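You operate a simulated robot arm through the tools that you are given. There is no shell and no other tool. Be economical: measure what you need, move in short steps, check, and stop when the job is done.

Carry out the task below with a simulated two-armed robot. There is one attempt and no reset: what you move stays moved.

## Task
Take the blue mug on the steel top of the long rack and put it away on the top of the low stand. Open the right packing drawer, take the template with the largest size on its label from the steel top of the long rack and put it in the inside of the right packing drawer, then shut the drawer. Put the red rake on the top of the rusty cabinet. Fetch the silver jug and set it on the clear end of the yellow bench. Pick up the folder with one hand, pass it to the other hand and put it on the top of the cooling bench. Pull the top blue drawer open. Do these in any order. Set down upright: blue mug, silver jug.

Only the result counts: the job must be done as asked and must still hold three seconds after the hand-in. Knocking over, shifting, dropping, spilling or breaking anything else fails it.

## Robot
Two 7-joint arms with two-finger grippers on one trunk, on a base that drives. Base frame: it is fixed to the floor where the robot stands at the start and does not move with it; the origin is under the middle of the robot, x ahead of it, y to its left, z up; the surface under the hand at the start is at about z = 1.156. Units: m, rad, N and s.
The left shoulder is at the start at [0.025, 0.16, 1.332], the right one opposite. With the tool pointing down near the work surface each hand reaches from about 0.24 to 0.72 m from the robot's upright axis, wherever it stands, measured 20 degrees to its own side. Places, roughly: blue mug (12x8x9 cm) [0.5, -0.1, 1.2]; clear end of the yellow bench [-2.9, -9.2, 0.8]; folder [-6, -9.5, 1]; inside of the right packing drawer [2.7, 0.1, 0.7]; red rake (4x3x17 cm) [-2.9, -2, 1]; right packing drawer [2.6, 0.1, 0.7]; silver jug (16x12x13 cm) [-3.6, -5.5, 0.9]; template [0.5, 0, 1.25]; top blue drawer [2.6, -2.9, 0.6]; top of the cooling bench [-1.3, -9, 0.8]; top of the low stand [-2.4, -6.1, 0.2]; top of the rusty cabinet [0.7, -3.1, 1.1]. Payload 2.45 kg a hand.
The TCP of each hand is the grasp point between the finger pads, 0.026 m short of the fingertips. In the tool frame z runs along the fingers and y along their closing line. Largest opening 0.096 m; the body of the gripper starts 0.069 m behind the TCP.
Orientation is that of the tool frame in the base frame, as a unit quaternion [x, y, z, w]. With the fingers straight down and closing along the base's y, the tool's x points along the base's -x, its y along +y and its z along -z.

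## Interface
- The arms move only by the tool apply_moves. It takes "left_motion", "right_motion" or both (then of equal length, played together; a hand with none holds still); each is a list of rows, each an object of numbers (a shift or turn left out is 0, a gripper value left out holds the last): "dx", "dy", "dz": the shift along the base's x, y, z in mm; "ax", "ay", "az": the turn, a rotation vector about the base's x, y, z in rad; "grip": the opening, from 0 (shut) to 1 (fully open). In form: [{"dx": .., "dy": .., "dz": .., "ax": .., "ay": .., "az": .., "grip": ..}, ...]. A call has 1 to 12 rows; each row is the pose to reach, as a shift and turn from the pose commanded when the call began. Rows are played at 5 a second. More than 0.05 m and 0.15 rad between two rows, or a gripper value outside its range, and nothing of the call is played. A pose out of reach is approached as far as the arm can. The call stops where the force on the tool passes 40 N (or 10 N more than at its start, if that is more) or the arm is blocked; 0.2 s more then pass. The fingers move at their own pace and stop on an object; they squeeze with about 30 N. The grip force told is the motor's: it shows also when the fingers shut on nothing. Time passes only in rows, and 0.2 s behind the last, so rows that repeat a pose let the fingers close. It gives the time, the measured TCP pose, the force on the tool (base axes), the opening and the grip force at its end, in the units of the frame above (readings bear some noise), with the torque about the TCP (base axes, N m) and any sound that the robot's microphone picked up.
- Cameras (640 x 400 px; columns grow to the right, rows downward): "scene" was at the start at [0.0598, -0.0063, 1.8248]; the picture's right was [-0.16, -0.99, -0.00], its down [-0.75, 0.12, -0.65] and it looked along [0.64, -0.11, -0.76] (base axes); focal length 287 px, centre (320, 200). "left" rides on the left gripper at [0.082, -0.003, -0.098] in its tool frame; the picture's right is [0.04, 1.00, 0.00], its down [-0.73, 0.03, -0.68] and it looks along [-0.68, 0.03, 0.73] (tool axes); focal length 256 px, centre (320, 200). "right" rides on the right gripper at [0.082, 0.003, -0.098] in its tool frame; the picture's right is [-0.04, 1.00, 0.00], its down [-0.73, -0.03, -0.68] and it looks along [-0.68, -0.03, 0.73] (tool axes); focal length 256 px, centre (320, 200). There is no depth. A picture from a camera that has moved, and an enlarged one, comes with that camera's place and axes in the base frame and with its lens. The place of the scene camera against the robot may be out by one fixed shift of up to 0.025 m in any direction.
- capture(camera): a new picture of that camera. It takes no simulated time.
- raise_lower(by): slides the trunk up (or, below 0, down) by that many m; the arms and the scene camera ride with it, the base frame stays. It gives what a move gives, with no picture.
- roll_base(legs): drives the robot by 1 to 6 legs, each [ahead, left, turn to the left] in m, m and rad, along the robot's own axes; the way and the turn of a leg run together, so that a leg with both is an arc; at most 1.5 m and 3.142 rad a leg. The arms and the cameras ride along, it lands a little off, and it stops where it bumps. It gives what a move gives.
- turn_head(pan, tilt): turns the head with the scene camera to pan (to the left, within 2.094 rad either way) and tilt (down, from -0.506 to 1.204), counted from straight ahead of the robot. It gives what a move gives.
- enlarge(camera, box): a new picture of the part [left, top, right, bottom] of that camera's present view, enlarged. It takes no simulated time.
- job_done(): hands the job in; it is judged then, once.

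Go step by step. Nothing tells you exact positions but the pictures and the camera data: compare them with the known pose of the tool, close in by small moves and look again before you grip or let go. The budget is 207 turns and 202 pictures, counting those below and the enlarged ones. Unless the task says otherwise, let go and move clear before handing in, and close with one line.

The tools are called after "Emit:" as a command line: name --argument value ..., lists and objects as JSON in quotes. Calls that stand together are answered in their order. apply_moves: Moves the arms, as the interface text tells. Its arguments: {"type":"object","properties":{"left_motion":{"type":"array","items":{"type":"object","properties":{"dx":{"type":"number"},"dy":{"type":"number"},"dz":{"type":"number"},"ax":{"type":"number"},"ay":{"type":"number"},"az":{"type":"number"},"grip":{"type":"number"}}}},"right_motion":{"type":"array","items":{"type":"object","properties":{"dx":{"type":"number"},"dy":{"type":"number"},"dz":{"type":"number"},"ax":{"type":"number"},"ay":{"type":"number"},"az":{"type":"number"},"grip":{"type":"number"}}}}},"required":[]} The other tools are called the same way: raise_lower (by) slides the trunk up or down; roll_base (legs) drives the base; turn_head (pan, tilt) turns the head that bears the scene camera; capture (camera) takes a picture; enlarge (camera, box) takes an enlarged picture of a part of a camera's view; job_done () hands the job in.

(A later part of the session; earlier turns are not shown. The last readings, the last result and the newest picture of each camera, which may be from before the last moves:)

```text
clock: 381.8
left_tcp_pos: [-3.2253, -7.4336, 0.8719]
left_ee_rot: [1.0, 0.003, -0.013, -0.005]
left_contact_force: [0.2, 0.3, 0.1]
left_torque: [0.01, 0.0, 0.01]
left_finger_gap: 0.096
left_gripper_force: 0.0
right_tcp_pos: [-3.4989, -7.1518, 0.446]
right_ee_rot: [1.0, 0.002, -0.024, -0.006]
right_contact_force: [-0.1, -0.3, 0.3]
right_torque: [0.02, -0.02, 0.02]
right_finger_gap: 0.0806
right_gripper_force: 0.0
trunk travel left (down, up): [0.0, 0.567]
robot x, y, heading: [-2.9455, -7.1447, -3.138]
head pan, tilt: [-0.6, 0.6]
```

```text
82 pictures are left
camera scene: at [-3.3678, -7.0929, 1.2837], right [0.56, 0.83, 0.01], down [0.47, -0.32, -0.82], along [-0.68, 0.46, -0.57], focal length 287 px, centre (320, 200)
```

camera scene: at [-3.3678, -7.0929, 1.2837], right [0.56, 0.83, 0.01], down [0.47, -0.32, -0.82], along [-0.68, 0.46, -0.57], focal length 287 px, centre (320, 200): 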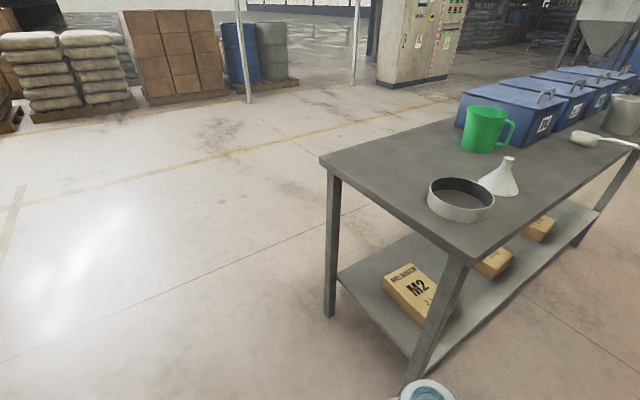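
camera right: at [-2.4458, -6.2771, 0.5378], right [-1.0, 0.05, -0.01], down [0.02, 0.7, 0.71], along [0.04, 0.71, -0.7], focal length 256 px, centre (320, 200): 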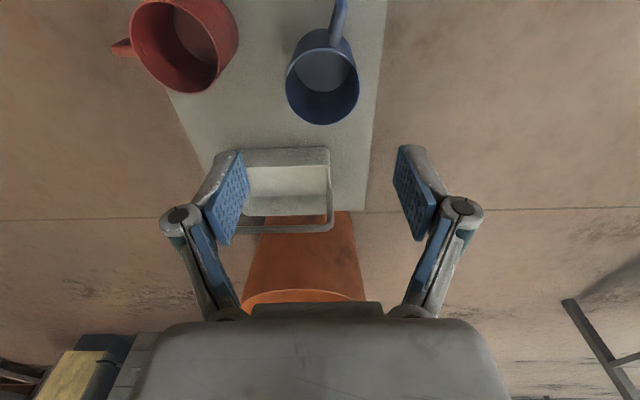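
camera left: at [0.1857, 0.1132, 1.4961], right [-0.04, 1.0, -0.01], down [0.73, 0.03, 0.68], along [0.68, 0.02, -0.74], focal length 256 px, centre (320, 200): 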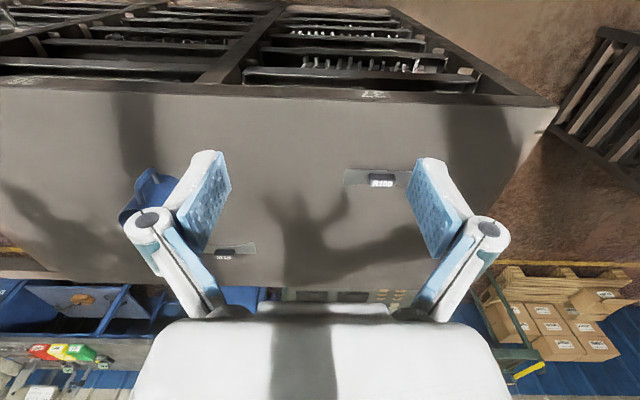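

Emit:
apply_moves --right_motion '[{"dz": 40, "dx": 20}, {"dz": 80, "dx": 40}, {"dz": 120, "dx": 60}, {"dz": 160, "dx": 80}, {"dz": 200, "dx": 100}, {"dz": 240, "dx": 120}, {"dz": 280, "dx": 140}, {"dz": 320, "dx": 160, "dy": 10}, {"dz": 360, "dx": 180, "dy": 20}, {"dz": 400, "dx": 190, "dy": 40}, {"dz": 440, "dx": 200, "dy": 60}, {"dz": 480, "dx": 210, "dy": 80}]'

Emit:
apply_moves --left_motion '[{"dz": 40}, {"dz": 80}, {"dz": 120}, {"dz": 160}, {"dz": 190}]' --right_motion '[{"dz": 40, "dy": 20}, {"dz": 80, "dy": 40}, {"dz": 120, "dy": 60}, {"dz": 150, "dy": 80}, {"dz": 150, "dy": 80}]'

Emit:
roll_base --legs '[[0, -0.8, 0], [0, -0.8, 0]]'

Emit:
turn_head --pan -0.1 --tilt 0.7

Emit:
capture --camera "scene"

Emit:
capture --camera "right"

```text
clock: 384.4
left_tcp_pos: [-3.2253, -7.4341, 0.8723]
left_ee_rot: [1.0, 0.004, -0.014, -0.004]
left_contact_force: [1.3, 1.0, 0.7]
left_torque: [0.0, 0.03, -0.03]
left_finger_gap: 0.0961
left_gripper_force: 0.0
right_tcp_pos: [-3.2888, -7.0705, 0.9293]
right_ee_rot: [1.0, 0.002, -0.025, -0.007]
right_contact_force: [0.5, 0.1, 1.0]
right_torque: [-0.05, -0.01, 0.01]
right_finger_gap: 0.0809
right_gripper_force: 0.0
trunk travel left (down, up): [0.0, 0.567]
robot x, y, heading: [-2.9452, -7.1448, -3.134]
head pan, tilt: [-0.6, 0.6]
```

```text
clock: 385.6
left_tcp_pos: [-3.2226, -7.3518, 0.9567]
left_ee_rot: [1.0, 0.003, -0.013, -0.005]
left_contact_force: [-0.7, -0.9, 0.2]
left_torque: [-0.02, -0.03, 0.03]
left_finger_gap: 0.0959
left_gripper_force: 0.1
left hand out of reach, approached as far as the arm can: row 1, 2, 3, 4, 5
right_tcp_pos: [-3.288, -7.0253, 0.9905]
right_ee_rot: [1.0, 0.002, -0.024, -0.006]
right_contact_force: [0.1, 0.0, 0.0]
right_torque: [0.0, -0.02, -0.01]
right_finger_gap: 0.0806
right_gripper_force: 0.2
right hand out of reach, approached as far as the arm can: row 2, 3, 4, 5
trunk travel left (down, up): [0.0, 0.567]
robot x, y, heading: [-2.9429, -7.1435, -3.137]
head pan, tilt: [-0.6, 0.6]
```

```text
clock: 393.8
left_tcp_pos: [-3.254, -5.78, 0.9568]
left_ee_rot: [1.0, 0.014, -0.013, -0.01]
left_contact_force: [-0.2, -0.7, 0.2]
left_torque: [0.05, 0.02, 0.01]
left_finger_gap: 0.096
left_gripper_force: 0.0
right_tcp_pos: [-3.3269, -5.4556, 0.9923]
right_ee_rot: [1.0, 0.015, -0.024, -0.012]
right_contact_force: [-0.1, -1.1, 0.3]
right_torque: [0.11, 0.02, 0.02]
right_finger_gap: 0.0806
right_gripper_force: 0.0
trunk travel left (down, up): [0.0, 0.567]
robot x, y, heading: [-2.9818, -5.5578, -3.12]
head pan, tilt: [-0.6, 0.6]
```

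```text
clock: 394.7
left_tcp_pos: [-3.249, -5.7699, 0.959]
left_ee_rot: [1.0, 0.015, -0.016, -0.005]
left_contact_force: [-0.5, 0.8, 0.4]
left_torque: [0.02, 0.01, 0.01]
left_finger_gap: 0.096
left_gripper_force: 0.1
right_tcp_pos: [-3.3222, -5.444, 0.9942]
right_ee_rot: [1.0, 0.014, -0.026, -0.005]
right_contact_force: [1.2, -0.3, -0.5]
right_torque: [-0.01, 0.0, -0.03]
right_finger_gap: 0.0805
right_gripper_force: 0.0
trunk travel left (down, up): [0.0, 0.567]
robot x, y, heading: [-2.9842, -5.5573, -3.112]
head pan, tilt: [-0.099, 0.7]
```

```text
81 pictures are left
camera scene: at [-3.4152, -5.5569, 1.2751], right [0.07, 1.0, 0.0], down [0.65, -0.04, -0.76], along [-0.76, 0.06, -0.65], focal length 287 px, centre (320, 200)
```

scene: 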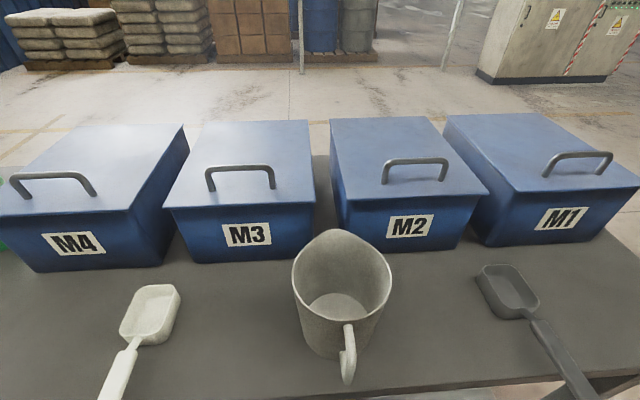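

```text
80 pictures are left
camera right: at [-3.2357, -5.4472, 1.087], right [-0.01, -1.0, -0.01], down [-0.7, 0.0, 0.72], along [-0.72, 0.02, -0.7], focal length 256 px, centre (320, 200)
```

right: 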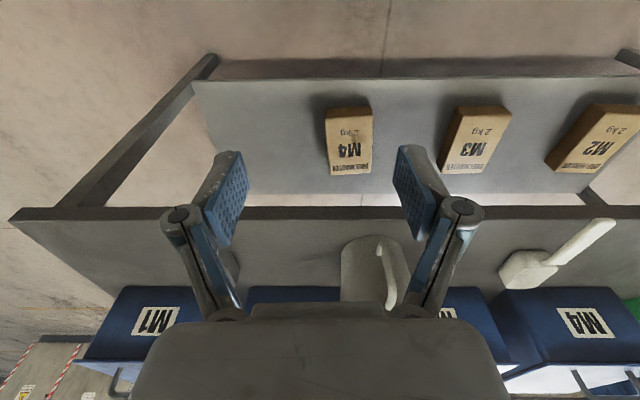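

The silver jug (body ~12 cm, handle toward me) is at about (−3.60,−5.52). It is too wide to span, so I plan a rim pinch on its +y side with the right hand; first I raise the trunk a bit.

Emit:
raise_lower --by 0.25

Emit:
roll_base --legs '[[0.06, 0, -0.02]]'

Emit:
apply_moves --right_motion '[{"dx": -40, "dz": 0}, {"dx": -80, "dy": 0}, {"dx": -120, "dy": 0}, {"dx": -150, "dy": 0, "grip": 0.6}, {"dx": -150, "dy": 0}]'

Emit:
capture --camera "right"

Emit:
capture --camera "scene"

```text
clock: 397.3
left_tcp_pos: [-3.2488, -5.771, 1.2078]
left_ee_rot: [1.0, 0.015, -0.015, -0.005]
left_contact_force: [0.2, 1.5, -0.2]
left_torque: [-0.01, -0.04, 0.0]
left_finger_gap: 0.096
left_gripper_force: 0.0
right_tcp_pos: [-3.3243, -5.4459, 1.2435]
right_ee_rot: [1.0, 0.014, -0.024, -0.006]
right_contact_force: [-0.1, 0.2, -0.6]
right_torque: [0.03, -0.03, 0.04]
right_finger_gap: 0.0808
right_gripper_force: 0.1
trunk travel left (down, up): [-0.25, 0.317]
robot x, y, heading: [-2.9798, -5.5595, -3.113]
head pan, tilt: [-0.099, 0.7]
```

```text
clock: 398.3
left_tcp_pos: [-3.3105, -5.7661, 1.2089]
left_ee_rot: [1.0, 0.004, -0.016, -0.005]
left_contact_force: [-1.6, -0.5, -0.2]
left_torque: [0.01, -0.04, -0.03]
left_finger_gap: 0.096
left_gripper_force: 0.0
right_tcp_pos: [-3.3764, -5.4397, 1.2446]
right_ee_rot: [1.0, 0.003, -0.027, -0.005]
right_contact_force: [0.3, 0.2, -0.4]
right_torque: [-0.04, -0.02, -0.02]
right_finger_gap: 0.0808
right_gripper_force: 0.1
trunk travel left (down, up): [-0.25, 0.317]
robot x, y, heading: [-3.0412, -5.5601, -3.132]
head pan, tilt: [-0.099, 0.7]
```

```text
clock: 399.5
left_tcp_pos: [-3.3106, -5.7664, 1.2084]
left_ee_rot: [1.0, 0.004, -0.017, -0.005]
left_contact_force: [0.7, -0.3, 0.4]
left_torque: [0.0, 0.03, 0.02]
left_finger_gap: 0.096
left_gripper_force: 0.0
right_tcp_pos: [-3.5277, -5.4407, 1.2431]
right_ee_rot: [1.0, 0.004, -0.028, -0.007]
right_contact_force: [0.4, 0.0, 0.1]
right_torque: [-0.03, -0.01, -0.03]
right_finger_gap: 0.0576
right_gripper_force: 0.1
trunk travel left (down, up): [-0.25, 0.317]
robot x, y, heading: [-3.0398, -5.5579, -3.132]
head pan, tilt: [-0.099, 0.7]
```

```text
79 pictures are left
camera right: at [-3.4402, -5.4454, 1.3373], right [-0.03, -1.0, -0.01], down [-0.7, 0.02, 0.72], along [-0.72, 0.03, -0.7], focal length 256 px, centre (320, 200)
```

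right: 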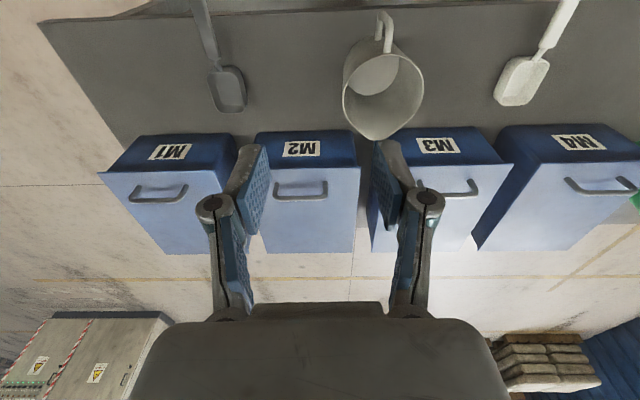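

```text
78 pictures are left
camera scene: at [-3.1959, -5.5455, 1.5866], right [0.09, 1.0, 0.0], down [0.64, -0.06, -0.76], along [-0.76, 0.07, -0.65], focal length 287 px, centre (320, 200)
```

scene: 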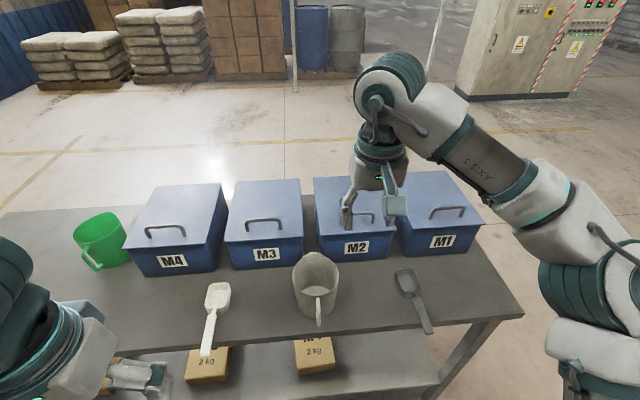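

Emit:
apply_moves --right_motion '[{"dx": -30, "dy": -12}, {"dx": -58, "dy": -25}, {"dx": -58, "dy": -25, "dz": -45}, {"dx": -58, "dy": -25, "dz": -90}, {"dx": -58, "dy": -25, "dz": -135}, {"dx": -58, "dy": -25, "dz": -180}, {"dx": -58, "dy": -25, "dz": -180}]'

Emit:
capture --camera "right"

Emit:
enlarge --camera "scene" --box '[250, 170, 440, 340]'

```text
clock: 401.1
left_tcp_pos: [-3.3093, -5.7675, 1.2101]
left_ee_rot: [1.0, 0.004, -0.017, -0.006]
left_contact_force: [0.2, -0.2, -0.1]
left_torque: [0.0, 0.0, 0.03]
left_finger_gap: 0.096
left_gripper_force: 0.0
right_tcp_pos: [-3.5858, -5.4652, 1.0634]
right_ee_rot: [1.0, 0.004, -0.028, -0.007]
right_contact_force: [0.9, 0.5, -0.4]
right_torque: [-0.02, -0.01, -0.01]
right_finger_gap: 0.0574
right_gripper_force: 0.0
trunk travel left (down, up): [-0.25, 0.317]
robot x, y, heading: [-3.0442, -5.5607, -3.134]
head pan, tilt: [-0.099, 0.7]
```

```text
77 pictures are left
camera right: at [-3.4981, -5.4711, 1.157], right [-0.03, -1.0, -0.01], down [-0.69, 0.02, 0.72], along [-0.72, 0.03, -0.69], focal length 256 px, centre (320, 200)
```

right: 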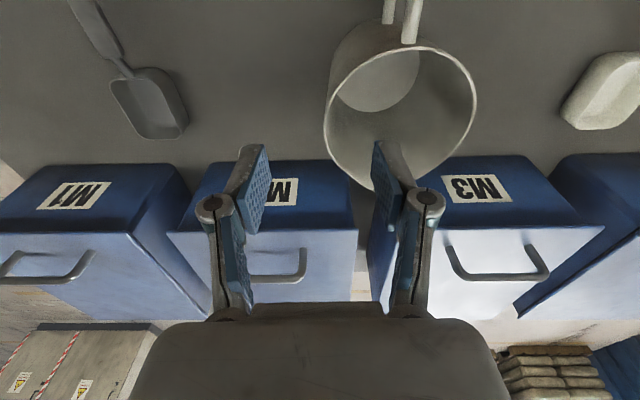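

```text
2.35 times, centred on (345, 255) of scene
camera zoom: at [-3.196, -5.5474, 1.5866], right [0.09, 1.0, 0.0], down [0.64, -0.06, -0.76], along [-0.76, 0.07, -0.65], focal length 676 px, centre (261, 71)
```

zoom: 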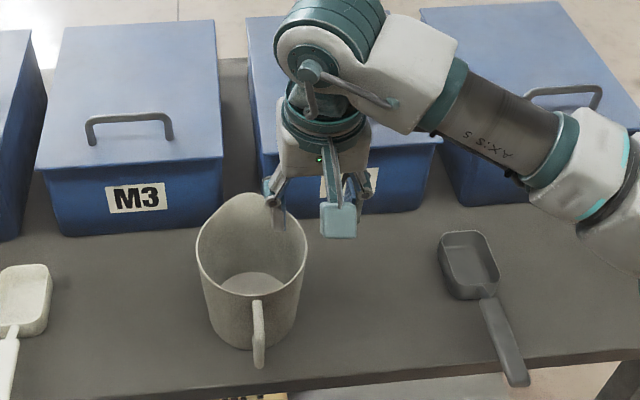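

Emit:
apply_moves --right_motion '[{"dx": -10, "dy": -4, "dz": -20}, {"dx": -10, "dy": -4, "dz": -50}, {"dx": -10, "dy": -4, "dz": -70}, {"dx": -10, "dy": -4, "dz": -70}]'

Emit:
capture --camera "right"

Emit:
enlarge --camera "scene" --box '[250, 170, 440, 340]'

```text
clock: 402.1
left_tcp_pos: [-3.3101, -5.7681, 1.2089]
left_ee_rot: [1.0, 0.004, -0.016, -0.006]
left_contact_force: [0.3, -0.5, -1.0]
left_torque: [-0.01, 0.04, -0.03]
left_finger_gap: 0.0959
left_gripper_force: 0.0
right_tcp_pos: [-3.5962, -5.4682, 0.9925]
right_ee_rot: [1.0, 0.003, -0.028, -0.007]
right_contact_force: [0.4, -0.4, 0.5]
right_torque: [-0.02, 0.02, 0.01]
right_finger_gap: 0.0576
right_gripper_force: 0.0
trunk travel left (down, up): [-0.25, 0.317]
robot x, y, heading: [-3.0392, -5.563, -3.133]
head pan, tilt: [-0.099, 0.7]
```

```text
75 pictures are left
camera right: at [-3.5081, -5.4727, 1.0858], right [-0.03, -1.0, -0.01], down [-0.7, 0.02, 0.72], along [-0.72, 0.03, -0.7], focal length 256 px, centre (320, 200)
```

right: 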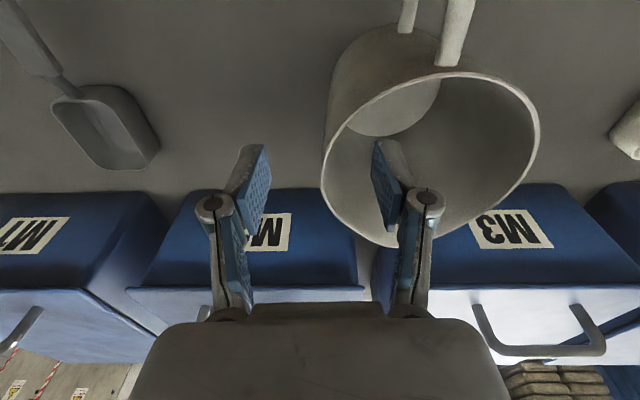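

```text
2.35 times, centred on (345, 255) of scene
camera zoom: at [-3.1967, -5.5453, 1.5865], right [0.09, 1.0, 0.0], down [0.64, -0.06, -0.76], along [-0.76, 0.07, -0.65], focal length 676 px, centre (261, 71)
```

zoom: 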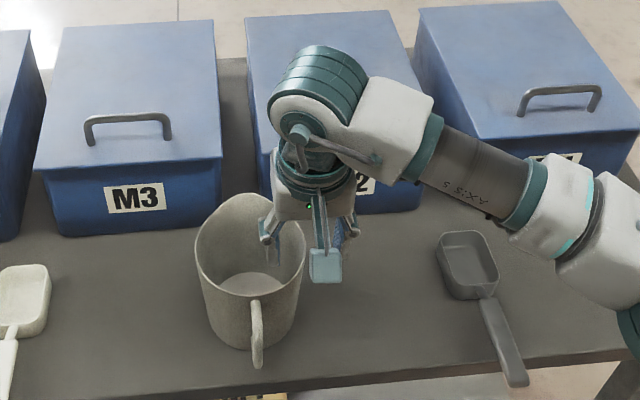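

Emit:
apply_moves --right_motion '[{"dz": -18}, {"dz": -36}, {"dz": -36}, {"dz": -36, "grip": 0}, {"dz": -36}, {"dz": -36}, {"dz": -36}]'

Emit:
capture --camera "right"

```text
clock: 403.7
left_tcp_pos: [-3.3102, -5.767, 1.2093]
left_ee_rot: [1.0, 0.005, -0.017, -0.006]
left_contact_force: [-0.3, -0.9, 0.5]
left_torque: [0.0, -0.01, 0.01]
left_finger_gap: 0.0958
left_gripper_force: 0.1
right_tcp_pos: [-3.5936, -5.4695, 0.9583]
right_ee_rot: [1.0, 0.004, -0.029, -0.005]
right_contact_force: [0.1, -2.6, 11.6]
right_torque: [-1.18, -0.55, -0.07]
right_finger_gap: 0.0057
right_gripper_force: 30.2
trunk travel left (down, up): [-0.25, 0.317]
robot x, y, heading: [-3.0405, -5.5604, -3.133]
head pan, tilt: [-0.099, 0.7]
```

```text
73 pictures are left
camera right: at [-3.506, -5.4736, 1.0521], right [-0.03, -1.0, -0.01], down [-0.69, 0.02, 0.72], along [-0.72, 0.03, -0.69], focal length 256 px, centre (320, 200)
```

right: 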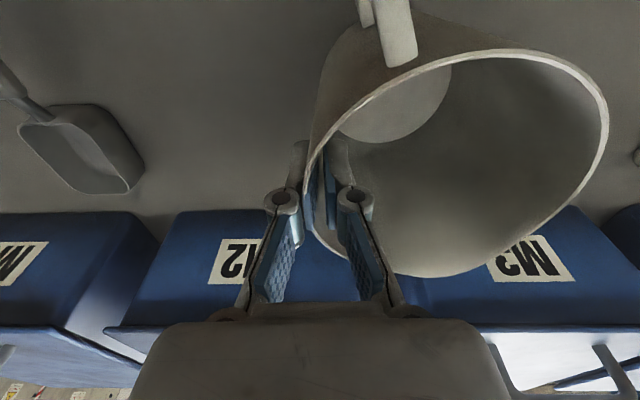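

Emit:
apply_moves --right_motion '[{"dz": 6}, {"dz": 14}, {"dz": 25}, {"dz": 25}]'

Emit:
capture --camera "scene"

Emit:
capture --camera "right"

```text
clock: 404.7
left_tcp_pos: [-3.3106, -5.7665, 1.2087]
left_ee_rot: [1.0, 0.004, -0.015, -0.005]
left_contact_force: [0.5, -0.7, -1.0]
left_torque: [0.0, 0.04, -0.01]
left_finger_gap: 0.0959
left_gripper_force: 0.0
right_tcp_pos: [-3.5952, -5.4675, 0.9821]
right_ee_rot: [1.0, 0.004, -0.026, -0.006]
right_contact_force: [0.3, -0.7, -2.3]
right_torque: [0.11, 0.0, -0.03]
right_finger_gap: 0.006
right_gripper_force: 29.7
trunk travel left (down, up): [-0.25, 0.317]
robot x, y, heading: [-3.0402, -5.5584, -3.136]
head pan, tilt: [-0.099, 0.7]
```

```text
72 pictures are left
camera scene: at [-3.1976, -5.5453, 1.5863], right [0.09, 1.0, 0.0], down [0.65, -0.06, -0.76], along [-0.76, 0.07, -0.65], focal length 287 px, centre (320, 200)
```

scene: 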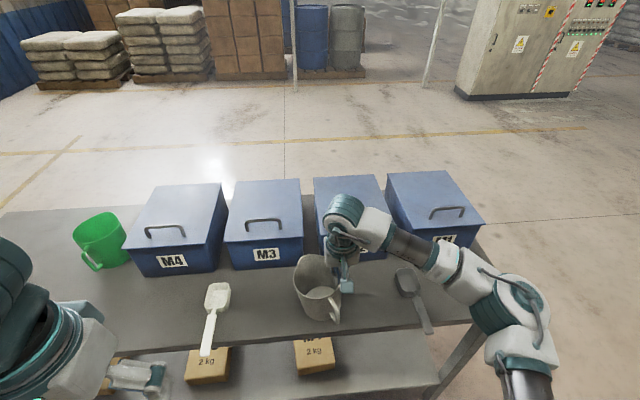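

```text
71 pictures are left
camera right: at [-3.5075, -5.4732, 1.0757], right [-0.03, -1.0, -0.01], down [-0.7, 0.02, 0.72], along [-0.72, 0.03, -0.7], focal length 256 px, centre (320, 200)
```

right: 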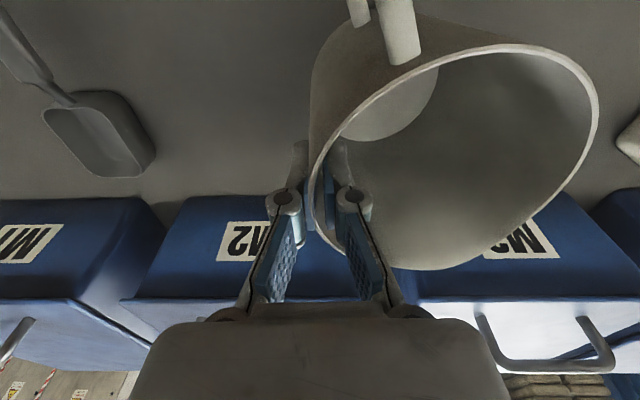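

The jug lifts cleanly. I raise it and draw it in, then drive along the table end toward the yellow bench.

Emit:
apply_moves --right_motion '[{"dz": 25}, {"dz": 50}, {"dz": 80}, {"dz": 110}, {"dz": 140}, {"dx": 30, "dz": 150}, {"dx": 65, "dz": 150}, {"dx": 100, "dz": 150}, {"dx": 135, "dz": 150}, {"dx": 170, "dz": 150}, {"dx": 190, "dz": 150}]'

Emit:
enlarge --camera "scene" --box '[220, 200, 480, 390]'

Emit:
roll_base --legs '[[-0.1, 0, 0]]'

Emit:
raise_lower --by -0.1

Emit:
roll_base --legs '[[0, 0.7, 0], [0, 0.7, 0], [0, 0.7, 0]]'

Emit:
turn_head --pan 1.4 --tilt 0.5

Emit:
capture --camera "scene"

```text
clock: 407.1
left_tcp_pos: [-3.3102, -5.7665, 1.2099]
left_ee_rot: [1.0, 0.005, -0.016, -0.006]
left_contact_force: [-0.7, -0.2, 0.5]
left_torque: [-0.01, 0.01, 0.02]
left_finger_gap: 0.0959
left_gripper_force: 0.1
right_tcp_pos: [-3.4058, -5.4686, 1.1324]
right_ee_rot: [1.0, 0.003, -0.027, -0.006]
right_contact_force: [0.2, -0.5, -2.0]
right_torque: [0.11, 0.05, -0.02]
right_finger_gap: 0.006
right_gripper_force: 30.2
trunk travel left (down, up): [-0.25, 0.317]
robot x, y, heading: [-3.0399, -5.5586, -3.135]
head pan, tilt: [-0.099, 0.7]
```

```text
2.11 times, centred on (350, 295) of scene
camera zoom: at [-3.1957, -5.5453, 1.5866], right [0.09, 1.0, 0.0], down [0.64, -0.06, -0.76], along [-0.76, 0.07, -0.65], focal length 604 px, centre (257, 0)
```

zoom: 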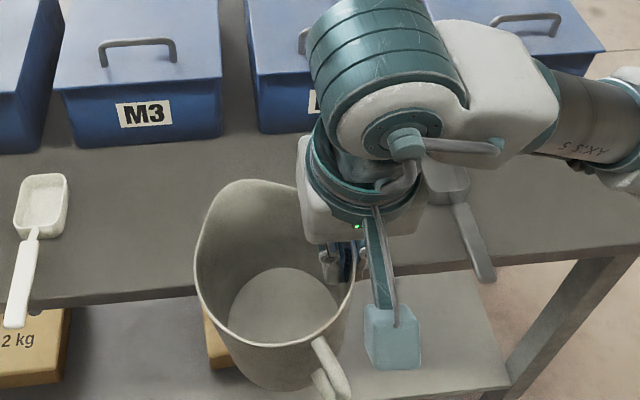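

```text
clock: 408.2
left_tcp_pos: [-3.2113, -5.765, 1.2095]
left_ee_rot: [1.0, 0.006, -0.016, -0.005]
left_contact_force: [-0.1, 0.1, 0.6]
left_torque: [0.02, 0.01, -0.01]
left_finger_gap: 0.0961
left_gripper_force: 0.1
right_tcp_pos: [-3.3073, -5.468, 1.1333]
right_ee_rot: [1.0, 0.004, -0.026, -0.006]
right_contact_force: [0.0, 0.0, -2.5]
right_torque: [0.13, 0.01, -0.02]
right_finger_gap: 0.0062
right_gripper_force: 29.9
trunk travel left (down, up): [-0.25, 0.317]
robot x, y, heading: [-2.9411, -5.5557, -3.134]
head pan, tilt: [-0.099, 0.7]
```

```text
clock: 409.5
left_tcp_pos: [-3.2066, -5.7658, 1.1104]
left_ee_rot: [1.0, 0.005, -0.019, -0.005]
left_contact_force: [-0.4, 0.3, -0.2]
left_torque: [-0.02, -0.01, 0.04]
left_finger_gap: 0.0958
left_gripper_force: 0.1
right_tcp_pos: [-3.3044, -5.4685, 1.0344]
right_ee_rot: [1.0, 0.005, -0.03, -0.006]
right_contact_force: [-0.5, 0.0, -1.6]
right_torque: [0.08, 0.07, -0.02]
right_finger_gap: 0.0058
right_gripper_force: 29.9
trunk travel left (down, up): [-0.15, 0.417]
robot x, y, heading: [-2.9456, -5.5606, -3.132]
head pan, tilt: [-0.099, 0.7]
```

```text
clock: 420.2
left_tcp_pos: [-3.214, -7.8577, 1.1101]
left_ee_rot: [1.0, -0.004, -0.018, -0.005]
left_contact_force: [0.1, -0.5, -0.5]
left_torque: [0.02, 0.01, 0.01]
left_finger_gap: 0.0958
left_gripper_force: 0.1
right_tcp_pos: [-3.304, -7.5576, 1.0339]
right_ee_rot: [1.0, -0.004, -0.029, -0.007]
right_contact_force: [-0.7, 0.2, -1.7]
right_torque: [0.08, 0.02, -0.02]
right_finger_gap: 0.0059
right_gripper_force: 30.2
trunk travel left (down, up): [-0.15, 0.417]
robot x, y, heading: [-2.9437, -7.6548, 3.135]
head pan, tilt: [-0.099, 0.7]
```

```text
clock: 421.8
left_tcp_pos: [-3.2099, -7.8544, 1.1117]
left_ee_rot: [1.0, -0.003, -0.021, -0.005]
left_contact_force: [0.5, -0.6, 0.1]
left_torque: [-0.05, 0.0, 0.0]
left_finger_gap: 0.0959
left_gripper_force: 0.1
right_tcp_pos: [-3.2998, -7.5543, 1.0358]
right_ee_rot: [1.0, -0.005, -0.03, -0.006]
right_contact_force: [0.2, 0.8, -3.6]
right_torque: [0.07, 0.0, 0.01]
right_finger_gap: 0.0063
right_gripper_force: 29.9
trunk travel left (down, up): [-0.15, 0.417]
robot x, y, heading: [-2.9447, -7.6514, 3.134]
head pan, tilt: [1.4, 0.499]
```

```text
69 pictures are left
camera scene: at [-3.1234, -7.7083, 1.4962], right [-0.98, 0.18, -0.01], down [0.09, 0.45, -0.89], along [-0.16, -0.87, -0.46], focal length 287 px, centre (320, 200)
```

scene: 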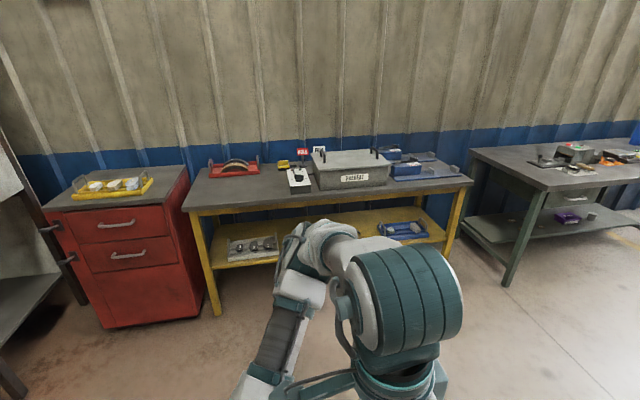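

The jug hangs upright. The bench's clear end is around (−2.92,−9.2), z≈0.8; I turn to face the bench and approach.

Emit:
turn_head --pan 0.0 --tilt 0.8

Emit:
roll_base --legs '[[0, 0, 0.8], [0, 0, 0.77], [0.45, 0, 0], [0.45, 0, 0]]'

Emit:
capture --camera "scene"

Emit:
capture --camera "right"

```text
clock: 423.4
left_tcp_pos: [-3.2094, -7.8408, 1.1152]
left_ee_rot: [1.0, -0.006, -0.02, 0.001]
left_contact_force: [-0.4, -0.6, -0.2]
left_torque: [-0.01, 0.0, -0.02]
left_finger_gap: 0.0962
left_gripper_force: 0.0
right_tcp_pos: [-3.2997, -7.5426, 1.0338]
right_ee_rot: [1.0, -0.006, -0.03, -0.002]
right_contact_force: [-0.8, 0.0, -1.6]
right_torque: [0.09, -0.01, -0.04]
right_finger_gap: 0.0061
right_gripper_force: 30.0
trunk travel left (down, up): [-0.15, 0.417]
robot x, y, heading: [-2.9418, -7.6527, 3.133]
head pan, tilt: [0.0, 0.799]
```

```text
clock: 432.5
left_tcp_pos: [-2.7544, -8.8063, 1.1138]
left_ee_rot: [0.707, 0.707, -0.013, 0.014]
left_contact_force: [-1.0, -0.3, 0.4]
left_torque: [0.0, -0.05, -0.04]
left_finger_gap: 0.0961
left_gripper_force: 0.1
right_tcp_pos: [-3.053, -8.9004, 1.0345]
right_ee_rot: [0.708, 0.706, -0.022, 0.022]
right_contact_force: [-0.5, -0.3, -2.0]
right_torque: [0.04, 0.04, 0.01]
right_finger_gap: 0.006
right_gripper_force: 30.2
trunk travel left (down, up): [-0.15, 0.417]
robot x, y, heading: [-2.9506, -8.5458, -1.566]
head pan, tilt: [0.0, 0.799]
```

```text
68 pictures are left
camera scene: at [-2.9759, -8.775, 1.4685], right [-1.0, 0.0, -0.02], down [0.01, 0.72, -0.69], along [0.01, -0.69, -0.72], focal length 287 px, centre (320, 200)
```

scene: 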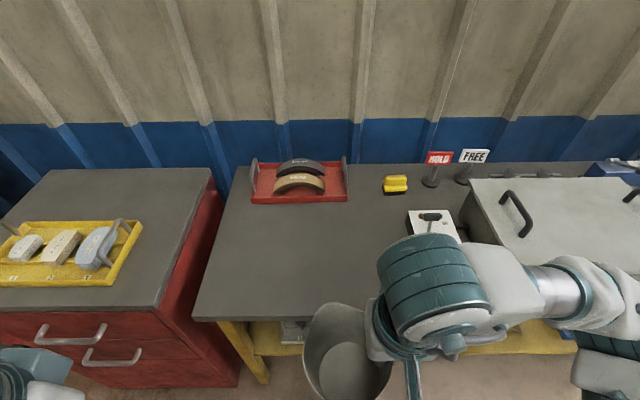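

```text
67 pictures are left
camera right: at [-3.0483, -8.8151, 1.1272], right [1.0, -0.04, 0.0], down [-0.03, -0.69, 0.72], along [-0.03, -0.72, -0.69], focal length 256 px, centre (320, 200)
```

right: 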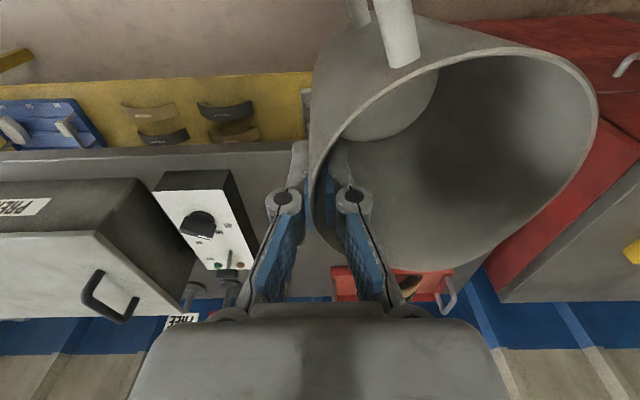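

Emit:
roll_base --legs '[[0.06, 0, 0]]'

Emit:
apply_moves --right_motion '[{"dx": 15, "dy": -40}, {"dx": 30, "dy": -80}, {"dx": 45, "dy": -120}, {"dx": 60, "dy": -160}, {"dx": 75, "dy": -200}, {"dx": 75, "dy": -240}, {"dx": 75, "dy": -240, "dz": -40}, {"dx": 75, "dy": -240, "dz": -80}, {"dx": 75, "dy": -240, "dz": -95}, {"dx": 75, "dy": -240, "dz": -95}]'

Emit:
capture --camera "scene"

Emit:
capture --camera "right"

```text
clock: 433.5
left_tcp_pos: [-2.7476, -8.8636, 1.1126]
left_ee_rot: [0.707, 0.707, -0.017, 0.013]
left_contact_force: [-0.4, 0.2, -0.4]
left_torque: [0.04, -0.02, 0.0]
left_finger_gap: 0.0958
left_gripper_force: 0.1
right_tcp_pos: [-3.0465, -8.9595, 1.0375]
right_ee_rot: [0.708, 0.706, -0.026, 0.019]
right_contact_force: [-0.5, -0.2, -1.6]
right_torque: [0.04, 0.05, 0.02]
right_finger_gap: 0.0062
right_gripper_force: 30.3
trunk travel left (down, up): [-0.15, 0.417]
robot x, y, heading: [-2.9541, -8.6044, -1.565]
head pan, tilt: [0.0, 0.799]
```

```text
clock: 435.7
left_tcp_pos: [-2.7376, -8.8603, 1.1116]
left_ee_rot: [0.707, 0.707, -0.021, 0.01]
left_contact_force: [-0.5, 0.5, -0.7]
left_torque: [-0.03, -0.03, 0.01]
left_finger_gap: 0.0958
left_gripper_force: 0.1
right_tcp_pos: [-2.9632, -9.1955, 0.9449]
right_ee_rot: [0.708, 0.705, -0.031, 0.015]
right_contact_force: [-0.8, -0.5, -2.0]
right_torque: [-0.01, 0.06, 0.01]
right_finger_gap: 0.006
right_gripper_force: 29.4
trunk travel left (down, up): [-0.15, 0.417]
robot x, y, heading: [-2.9522, -8.6065, -1.573]
head pan, tilt: [0.0, 0.799]
```

```text
66 pictures are left
camera scene: at [-2.9502, -8.8355, 1.4684], right [-1.0, 0.0, 0.0], down [0.0, 0.72, -0.69], along [0.0, -0.69, -0.72], focal length 287 px, centre (320, 200)
```

scene: 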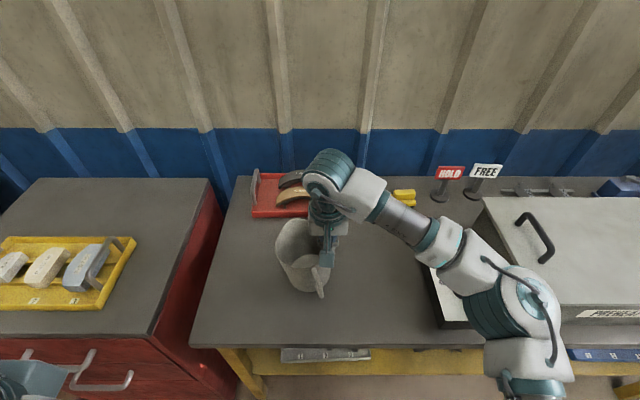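

```text
65 pictures are left
camera right: at [-2.9577, -9.1083, 1.0366], right [1.0, -0.04, -0.02], down [-0.02, -0.69, 0.73], along [-0.04, -0.73, -0.69], focal length 256 px, centre (320, 200)
```

right: 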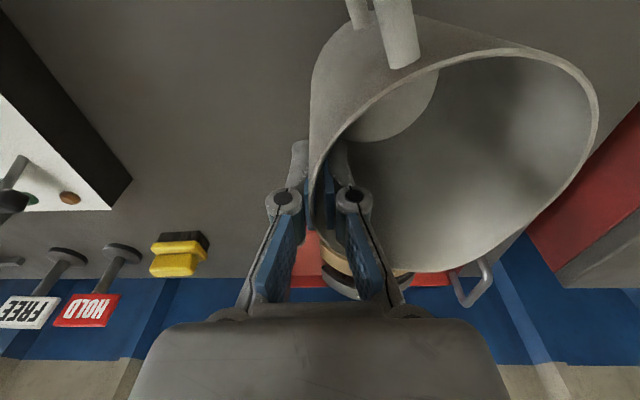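

Emit:
apply_moves --right_motion '[{"dz": -10}, {"dz": -18}, {"dz": -24}, {"dz": -30}, {"dz": -34}, {"dz": -38}, {"dz": -38}]'

```text
clock: 437.3
left_tcp_pos: [-2.7318, -8.8601, 1.111]
left_ee_rot: [0.707, 0.707, -0.023, 0.01]
left_contact_force: [0.0, -0.3, -0.1]
left_torque: [0.0, -0.03, 0.02]
left_finger_gap: 0.096
left_gripper_force: 0.1
right_tcp_pos: [-2.9572, -9.1949, 0.906]
right_ee_rot: [0.707, 0.706, -0.031, 0.016]
right_contact_force: [3.5, -2.9, 15.1]
right_torque: [0.53, -1.19, -0.25]
right_finger_gap: 0.0059
right_gripper_force: 30.0
trunk travel left (down, up): [-0.15, 0.417]
robot x, y, heading: [-2.9495, -8.6059, -1.566]
head pan, tilt: [0.0, 0.799]
```

Emit:
apply_moves --right_motion '[{"dz": 1, "grip": 0.35}, {"dz": 1, "grip": 0.35}, {"dz": 1, "grip": 0.5}, {"dz": 1}, {"dz": 30}, {"dz": 75}, {"dz": 120}, {"dz": 160}, {"dz": 160, "dy": 45}, {"dz": 160, "dy": 90}, {"dz": 160, "dy": 135}]'

Emit:
capture --camera "scene"

```text
clock: 439.7
left_tcp_pos: [-2.7333, -8.8589, 1.111]
left_ee_rot: [0.707, 0.707, -0.024, 0.01]
left_contact_force: [0.5, 0.2, 0.7]
left_torque: [0.0, 0.01, -0.03]
left_finger_gap: 0.096
left_gripper_force: 0.1
right_tcp_pos: [-2.9549, -9.0573, 1.066]
right_ee_rot: [0.708, 0.706, -0.032, 0.016]
right_contact_force: [0.2, 0.0, 0.3]
right_torque: [-0.03, 0.03, 0.0]
right_finger_gap: 0.0481
right_gripper_force: 0.0
trunk travel left (down, up): [-0.15, 0.417]
robot x, y, heading: [-2.9491, -8.6032, -1.573]
head pan, tilt: [0.0, 0.799]
```

```text
64 pictures are left
camera scene: at [-2.9529, -8.8331, 1.4689], right [-1.0, 0.0, 0.0], down [0.0, 0.72, -0.69], along [0.0, -0.69, -0.72], focal length 287 px, centre (320, 200)
```

scene: 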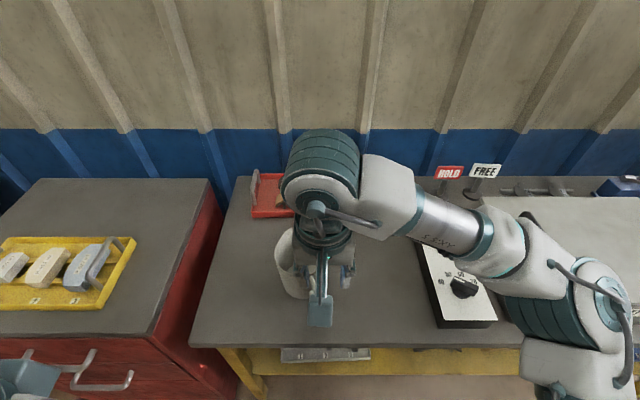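

Emit:
apply_moves --right_motion '[{"dx": -20, "dy": 40}, {"dx": -40, "dy": 80}, {"dx": -60, "dy": 110}, {"dx": -80, "dy": 110}, {"dx": -80, "dy": 110}]'

Emit:
roll_base --legs '[[-0.25, 0, 0]]'

Emit:
capture --camera "scene"

Emit:
roll_base --legs '[[0, -0.75, 0], [0, -0.75, 0], [0, -0.75, 0], [0, -0.7, 0]]'

Emit:
capture --camera "scene"

```text
clock: 440.9
left_tcp_pos: [-2.7338, -8.8592, 1.1105]
left_ee_rot: [0.707, 0.707, -0.023, 0.009]
left_contact_force: [0.1, 0.2, -0.3]
left_torque: [0.01, 0.01, 0.02]
left_finger_gap: 0.0962
left_gripper_force: 0.1
right_tcp_pos: [-3.0385, -8.9493, 1.0639]
right_ee_rot: [0.707, 0.706, -0.032, 0.015]
right_contact_force: [0.9, 0.1, -0.3]
right_torque: [0.0, -0.01, -0.03]
right_finger_gap: 0.0476
right_gripper_force: 0.1
trunk travel left (down, up): [-0.15, 0.417]
robot x, y, heading: [-2.9505, -8.6048, -1.57]
head pan, tilt: [0.0, 0.799]
```

```text
clock: 442.7
left_tcp_pos: [-2.7319, -8.6077, 1.1116]
left_ee_rot: [0.706, 0.708, -0.024, 0.01]
left_contact_force: [-0.5, -0.2, 0.6]
left_torque: [0.0, 0.01, -0.04]
left_finger_gap: 0.0959
left_gripper_force: 0.1
right_tcp_pos: [-3.0368, -8.6977, 1.0654]
right_ee_rot: [0.706, 0.707, -0.031, 0.015]
right_contact_force: [0.1, 0.5, 0.1]
right_torque: [-0.02, 0.0, -0.05]
right_finger_gap: 0.048
right_gripper_force: 0.0
trunk travel left (down, up): [-0.15, 0.417]
robot x, y, heading: [-2.9506, -8.3559, -1.564]
head pan, tilt: [0.0, 0.799]
```

```text
63 pictures are left
camera scene: at [-2.9532, -8.5826, 1.4686], right [-1.0, 0.0, 0.0], down [0.0, 0.72, -0.69], along [0.0, -0.69, -0.72], focal length 287 px, centre (320, 200)
```

scene: 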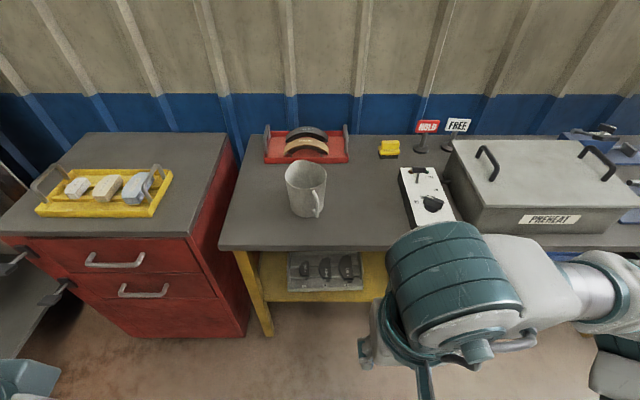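

```text
clock: 457.5
left_tcp_pos: [-5.6641, -8.5829, 1.1111]
left_ee_rot: [0.711, 0.702, -0.026, 0.008]
left_contact_force: [-0.1, 0.0, 0.5]
left_torque: [0.0, 0.01, -0.03]
left_finger_gap: 0.096
left_gripper_force: 0.1
right_tcp_pos: [-5.9712, -8.6676, 1.0678]
right_ee_rot: [0.712, 0.701, -0.036, 0.015]
right_contact_force: [1.0, 0.2, 0.3]
right_torque: [0.0, 0.02, 0.01]
right_finger_gap: 0.0478
right_gripper_force: 0.1
trunk travel left (down, up): [-0.15, 0.417]
robot x, y, heading: [-5.8813, -8.3304, -1.583]
head pan, tilt: [0.0, 0.799]
```

```text
62 pictures are left
camera scene: at [-5.8757, -8.5586, 1.4685], right [-1.0, 0.01, 0.01], down [0.0, 0.72, -0.69], along [-0.02, -0.69, -0.72], focal length 287 px, centre (320, 200)
```

scene: 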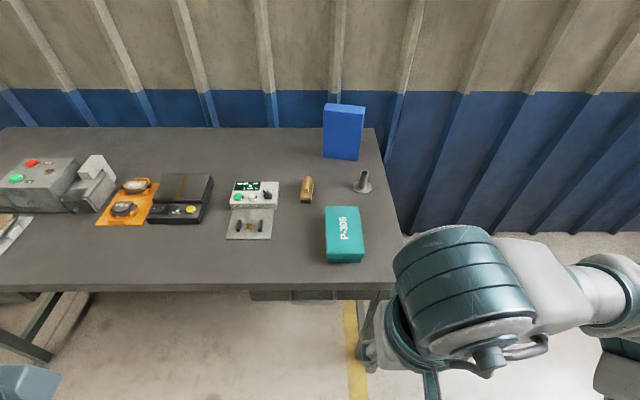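

The jug stands upright on the clear end. The blue upright object near the desk's right end is the folder, at about (−5.98,−9.42); I look closer at it.

Emit:
enlarge --camera "scene" --box '[280, 80, 440, 200]'

Emit:
roll_base --legs '[[0, -0.95, 0], [0, 0, 0.8], [0, 0, 0.77]]'

Emit:
turn_head --pan -0.6 --tilt 0.6

Emit:
capture --camera "scene"

```text
3.33 times, centred on (360, 140) of scene
camera zoom: at [-5.8757, -8.5586, 1.4685], right [-1.0, 0.01, 0.01], down [0.0, 0.72, -0.69], along [-0.02, -0.69, -0.72], focal length 957 px, centre (187, 400)
```

zoom: 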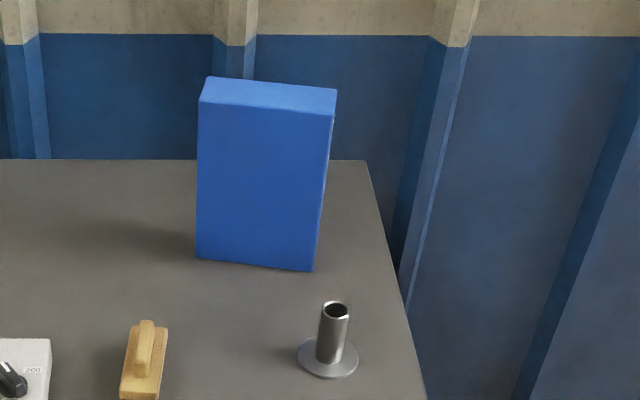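

```text
clock: 466.6
left_tcp_pos: [-6.5868, -8.0928, 1.1146]
left_ee_rot: [0.007, 1.0, -0.011, 0.027]
left_contact_force: [0.4, 0.4, 0.1]
left_torque: [-0.02, 0.05, -0.04]
left_finger_gap: 0.0961
left_gripper_force: 0.0
right_tcp_pos: [-6.501, -8.3988, 1.0688]
right_ee_rot: [0.009, 0.999, -0.012, 0.037]
right_contact_force: [-0.3, 1.1, -0.2]
right_torque: [-0.03, -0.02, -0.01]
right_finger_gap: 0.0479
right_gripper_force: 0.0
trunk travel left (down, up): [-0.15, 0.417]
robot x, y, heading: [-6.8407, -8.3098, -0.016]
head pan, tilt: [0.0, 0.799]
```

```text
clock: 467.6
left_tcp_pos: [-6.5887, -8.1027, 1.1156]
left_ee_rot: [0.008, 1.0, -0.007, 0.029]
left_contact_force: [0.5, 0.8, -0.1]
left_torque: [0.01, -0.01, 0.01]
left_finger_gap: 0.0958
left_gripper_force: 0.1
right_tcp_pos: [-6.5041, -8.4069, 1.0691]
right_ee_rot: [0.009, 0.999, -0.008, 0.039]
right_contact_force: [0.0, 0.3, -0.1]
right_torque: [-0.01, -0.01, 0.01]
right_finger_gap: 0.048
right_gripper_force: 0.0
trunk travel left (down, up): [-0.15, 0.417]
robot x, y, heading: [-6.8412, -8.3074, -0.015]
head pan, tilt: [-0.6, 0.6]
```

```text
60 pictures are left
camera scene: at [-6.6126, -8.3513, 1.4856], right [-0.58, -0.82, 0.0], down [-0.47, 0.32, -0.82], along [0.67, -0.48, -0.57], focal length 287 px, centre (320, 200)
```

scene: 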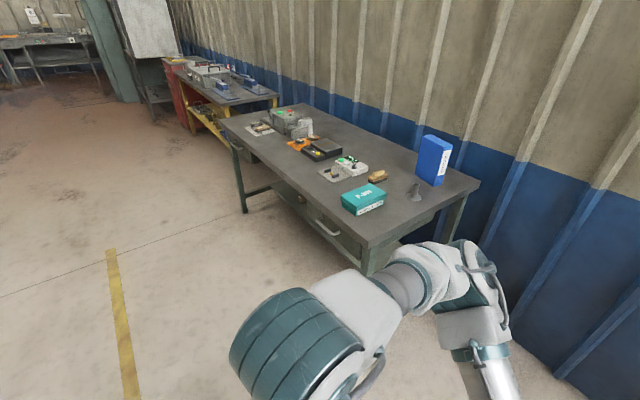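

Emit:
roll_base --legs '[[0, -0.35, 0.015], [0, -0.32, 0]]'

Emit:
roll_base --legs '[[0.28, 0, 0]]'

Emit:
apply_moves --right_motion '[{"dy": -20, "dz": 40, "grip": 1}, {"dy": -50, "dz": 75}, {"dy": -90, "dz": 100}, {"dy": -130, "dz": 110}, {"dy": -170, "dz": 110}, {"dy": -210, "dz": 110}, {"dy": -250, "dz": 110}, {"dy": -250, "dz": 110}]'

Emit:
capture --camera "right"

Emit:
capture --camera "scene"

```text
clock: 471.6
left_tcp_pos: [-6.5946, -8.7396, 1.1113]
left_ee_rot: [-0.004, 0.999, -0.016, 0.028]
left_contact_force: [-0.3, 0.2, 1.3]
left_torque: [-0.07, 0.02, 0.01]
left_finger_gap: 0.0957
left_gripper_force: 0.1
right_tcp_pos: [-6.5044, -9.0431, 1.0703]
right_ee_rot: [-0.002, 0.999, -0.018, 0.039]
right_contact_force: [-0.2, 0.2, -0.6]
right_torque: [-0.04, -0.07, -0.01]
right_finger_gap: 0.0481
right_gripper_force: 0.1
trunk travel left (down, up): [-0.15, 0.417]
robot x, y, heading: [-6.8398, -8.9695, 0.004]
head pan, tilt: [-0.6, 0.6]
```

```text
clock: 473.5
left_tcp_pos: [-6.3184, -8.8099, 1.1232]
left_ee_rot: [-0.005, 0.999, 0.014, 0.029]
left_contact_force: [0.5, -1.2, -0.4]
left_torque: [0.12, -0.01, 0.0]
left_finger_gap: 0.0958
left_gripper_force: 0.0
right_tcp_pos: [-6.2257, -9.1106, 1.0649]
right_ee_rot: [-0.002, 0.999, 0.013, 0.039]
right_contact_force: [0.4, -0.8, 0.0]
right_torque: [0.1, 0.06, -0.02]
right_finger_gap: 0.0481
right_gripper_force: 0.1
trunk travel left (down, up): [-0.15, 0.417]
robot x, y, heading: [-6.5611, -8.9792, 0.01]
head pan, tilt: [-0.6, 0.6]
```

```text
clock: 475.3
left_tcp_pos: [-6.3232, -8.785, 1.121]
left_ee_rot: [-0.005, 0.999, 0.001, 0.032]
left_contact_force: [0.3, 0.7, -0.4]
left_torque: [-0.03, -0.01, -0.05]
left_finger_gap: 0.0962
left_gripper_force: 0.1
right_tcp_pos: [-6.1921, -9.2806, 1.1196]
right_ee_rot: [-0.003, 0.999, 0.001, 0.041]
right_contact_force: [0.1, -0.7, -0.1]
right_torque: [0.02, -0.02, 0.0]
right_finger_gap: 0.0961
right_gripper_force: 0.0
right hand out of reach, approached as far as the arm can: row 4, 5, 6, 7, 8
trunk travel left (down, up): [-0.15, 0.417]
robot x, y, heading: [-6.5583, -8.9787, 0.01]
head pan, tilt: [-0.6, 0.6]
```

```text
59 pictures are left
camera right: at [-6.2801, -9.2787, 1.2101], right [0.04, 1.0, 0.0], down [0.68, -0.03, 0.74], along [0.74, -0.02, -0.68], focal length 256 px, centre (320, 200)
```

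right: 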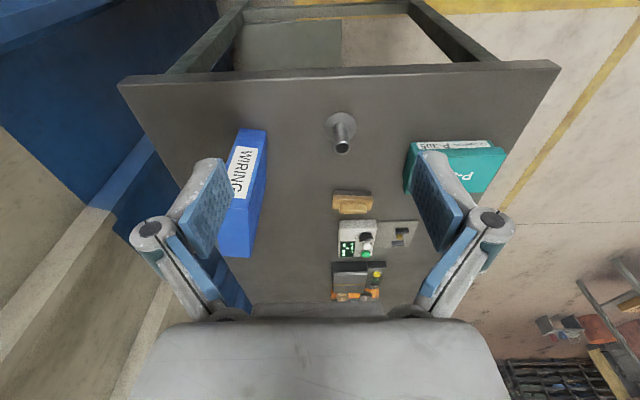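

```text
58 pictures are left
camera scene: at [-6.3336, -9.0455, 1.4844], right [-0.56, -0.83, -0.01], down [-0.47, 0.33, -0.82], along [0.68, -0.45, -0.58], focal length 287 px, centre (320, 200)
```

scene: 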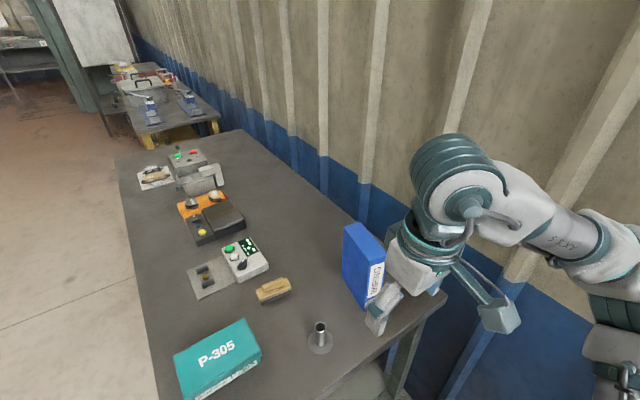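

Emit:
raise_lower --by 0.15

Emit:
enlarge --camera "right" --box '[180, 100, 340, 320]'

Emit:
enlarge --camera "scene" --box '[300, 190, 480, 350]'

```text
clock: 477.1
left_tcp_pos: [-6.3226, -8.7835, 1.2705]
left_ee_rot: [-0.005, 1.0, 0.003, 0.03]
left_contact_force: [0.1, 0.0, -0.1]
left_torque: [0.05, -0.01, 0.01]
left_finger_gap: 0.0962
left_gripper_force: 0.1
right_tcp_pos: [-6.1875, -9.2795, 1.2674]
right_ee_rot: [-0.003, 0.999, -0.001, 0.041]
right_contact_force: [-0.3, -0.2, -0.2]
right_torque: [0.04, 0.05, 0.02]
right_finger_gap: 0.096
right_gripper_force: 0.0
trunk travel left (down, up): [-0.3, 0.267]
robot x, y, heading: [-6.5571, -8.9783, 0.008]
head pan, tilt: [-0.6, 0.6]
```

```text
1.82 times, centred on (260, 210) of right
camera zoom: at [-6.276, -9.2774, 1.3589], right [0.04, 1.0, 0.0], down [0.68, -0.02, 0.74], along [0.74, -0.03, -0.68], focal length 465 px, centre (429, 182)
```

zoom: 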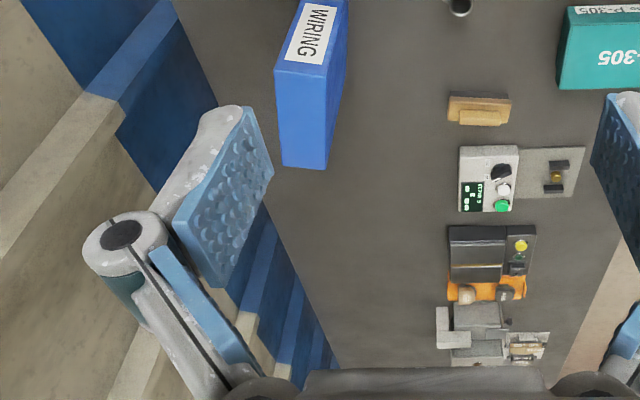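

```text
2.50 times, centred on (390, 270) of scene
camera zoom: at [-6.4562, -9.0486, 1.645], right [-0.56, -0.83, -0.01], down [-0.47, 0.33, -0.82], along [0.68, -0.45, -0.58], focal length 718 px, centre (145, 25)
```

zoom: 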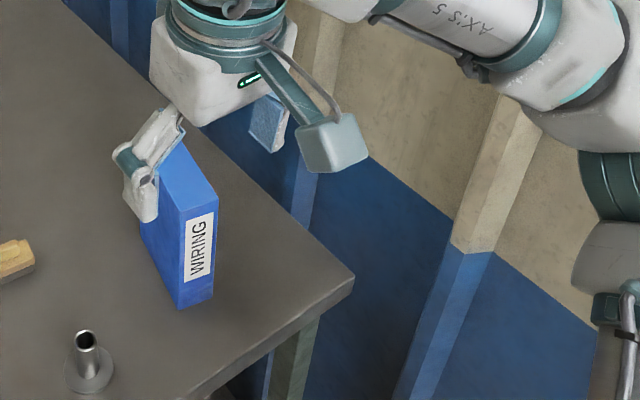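

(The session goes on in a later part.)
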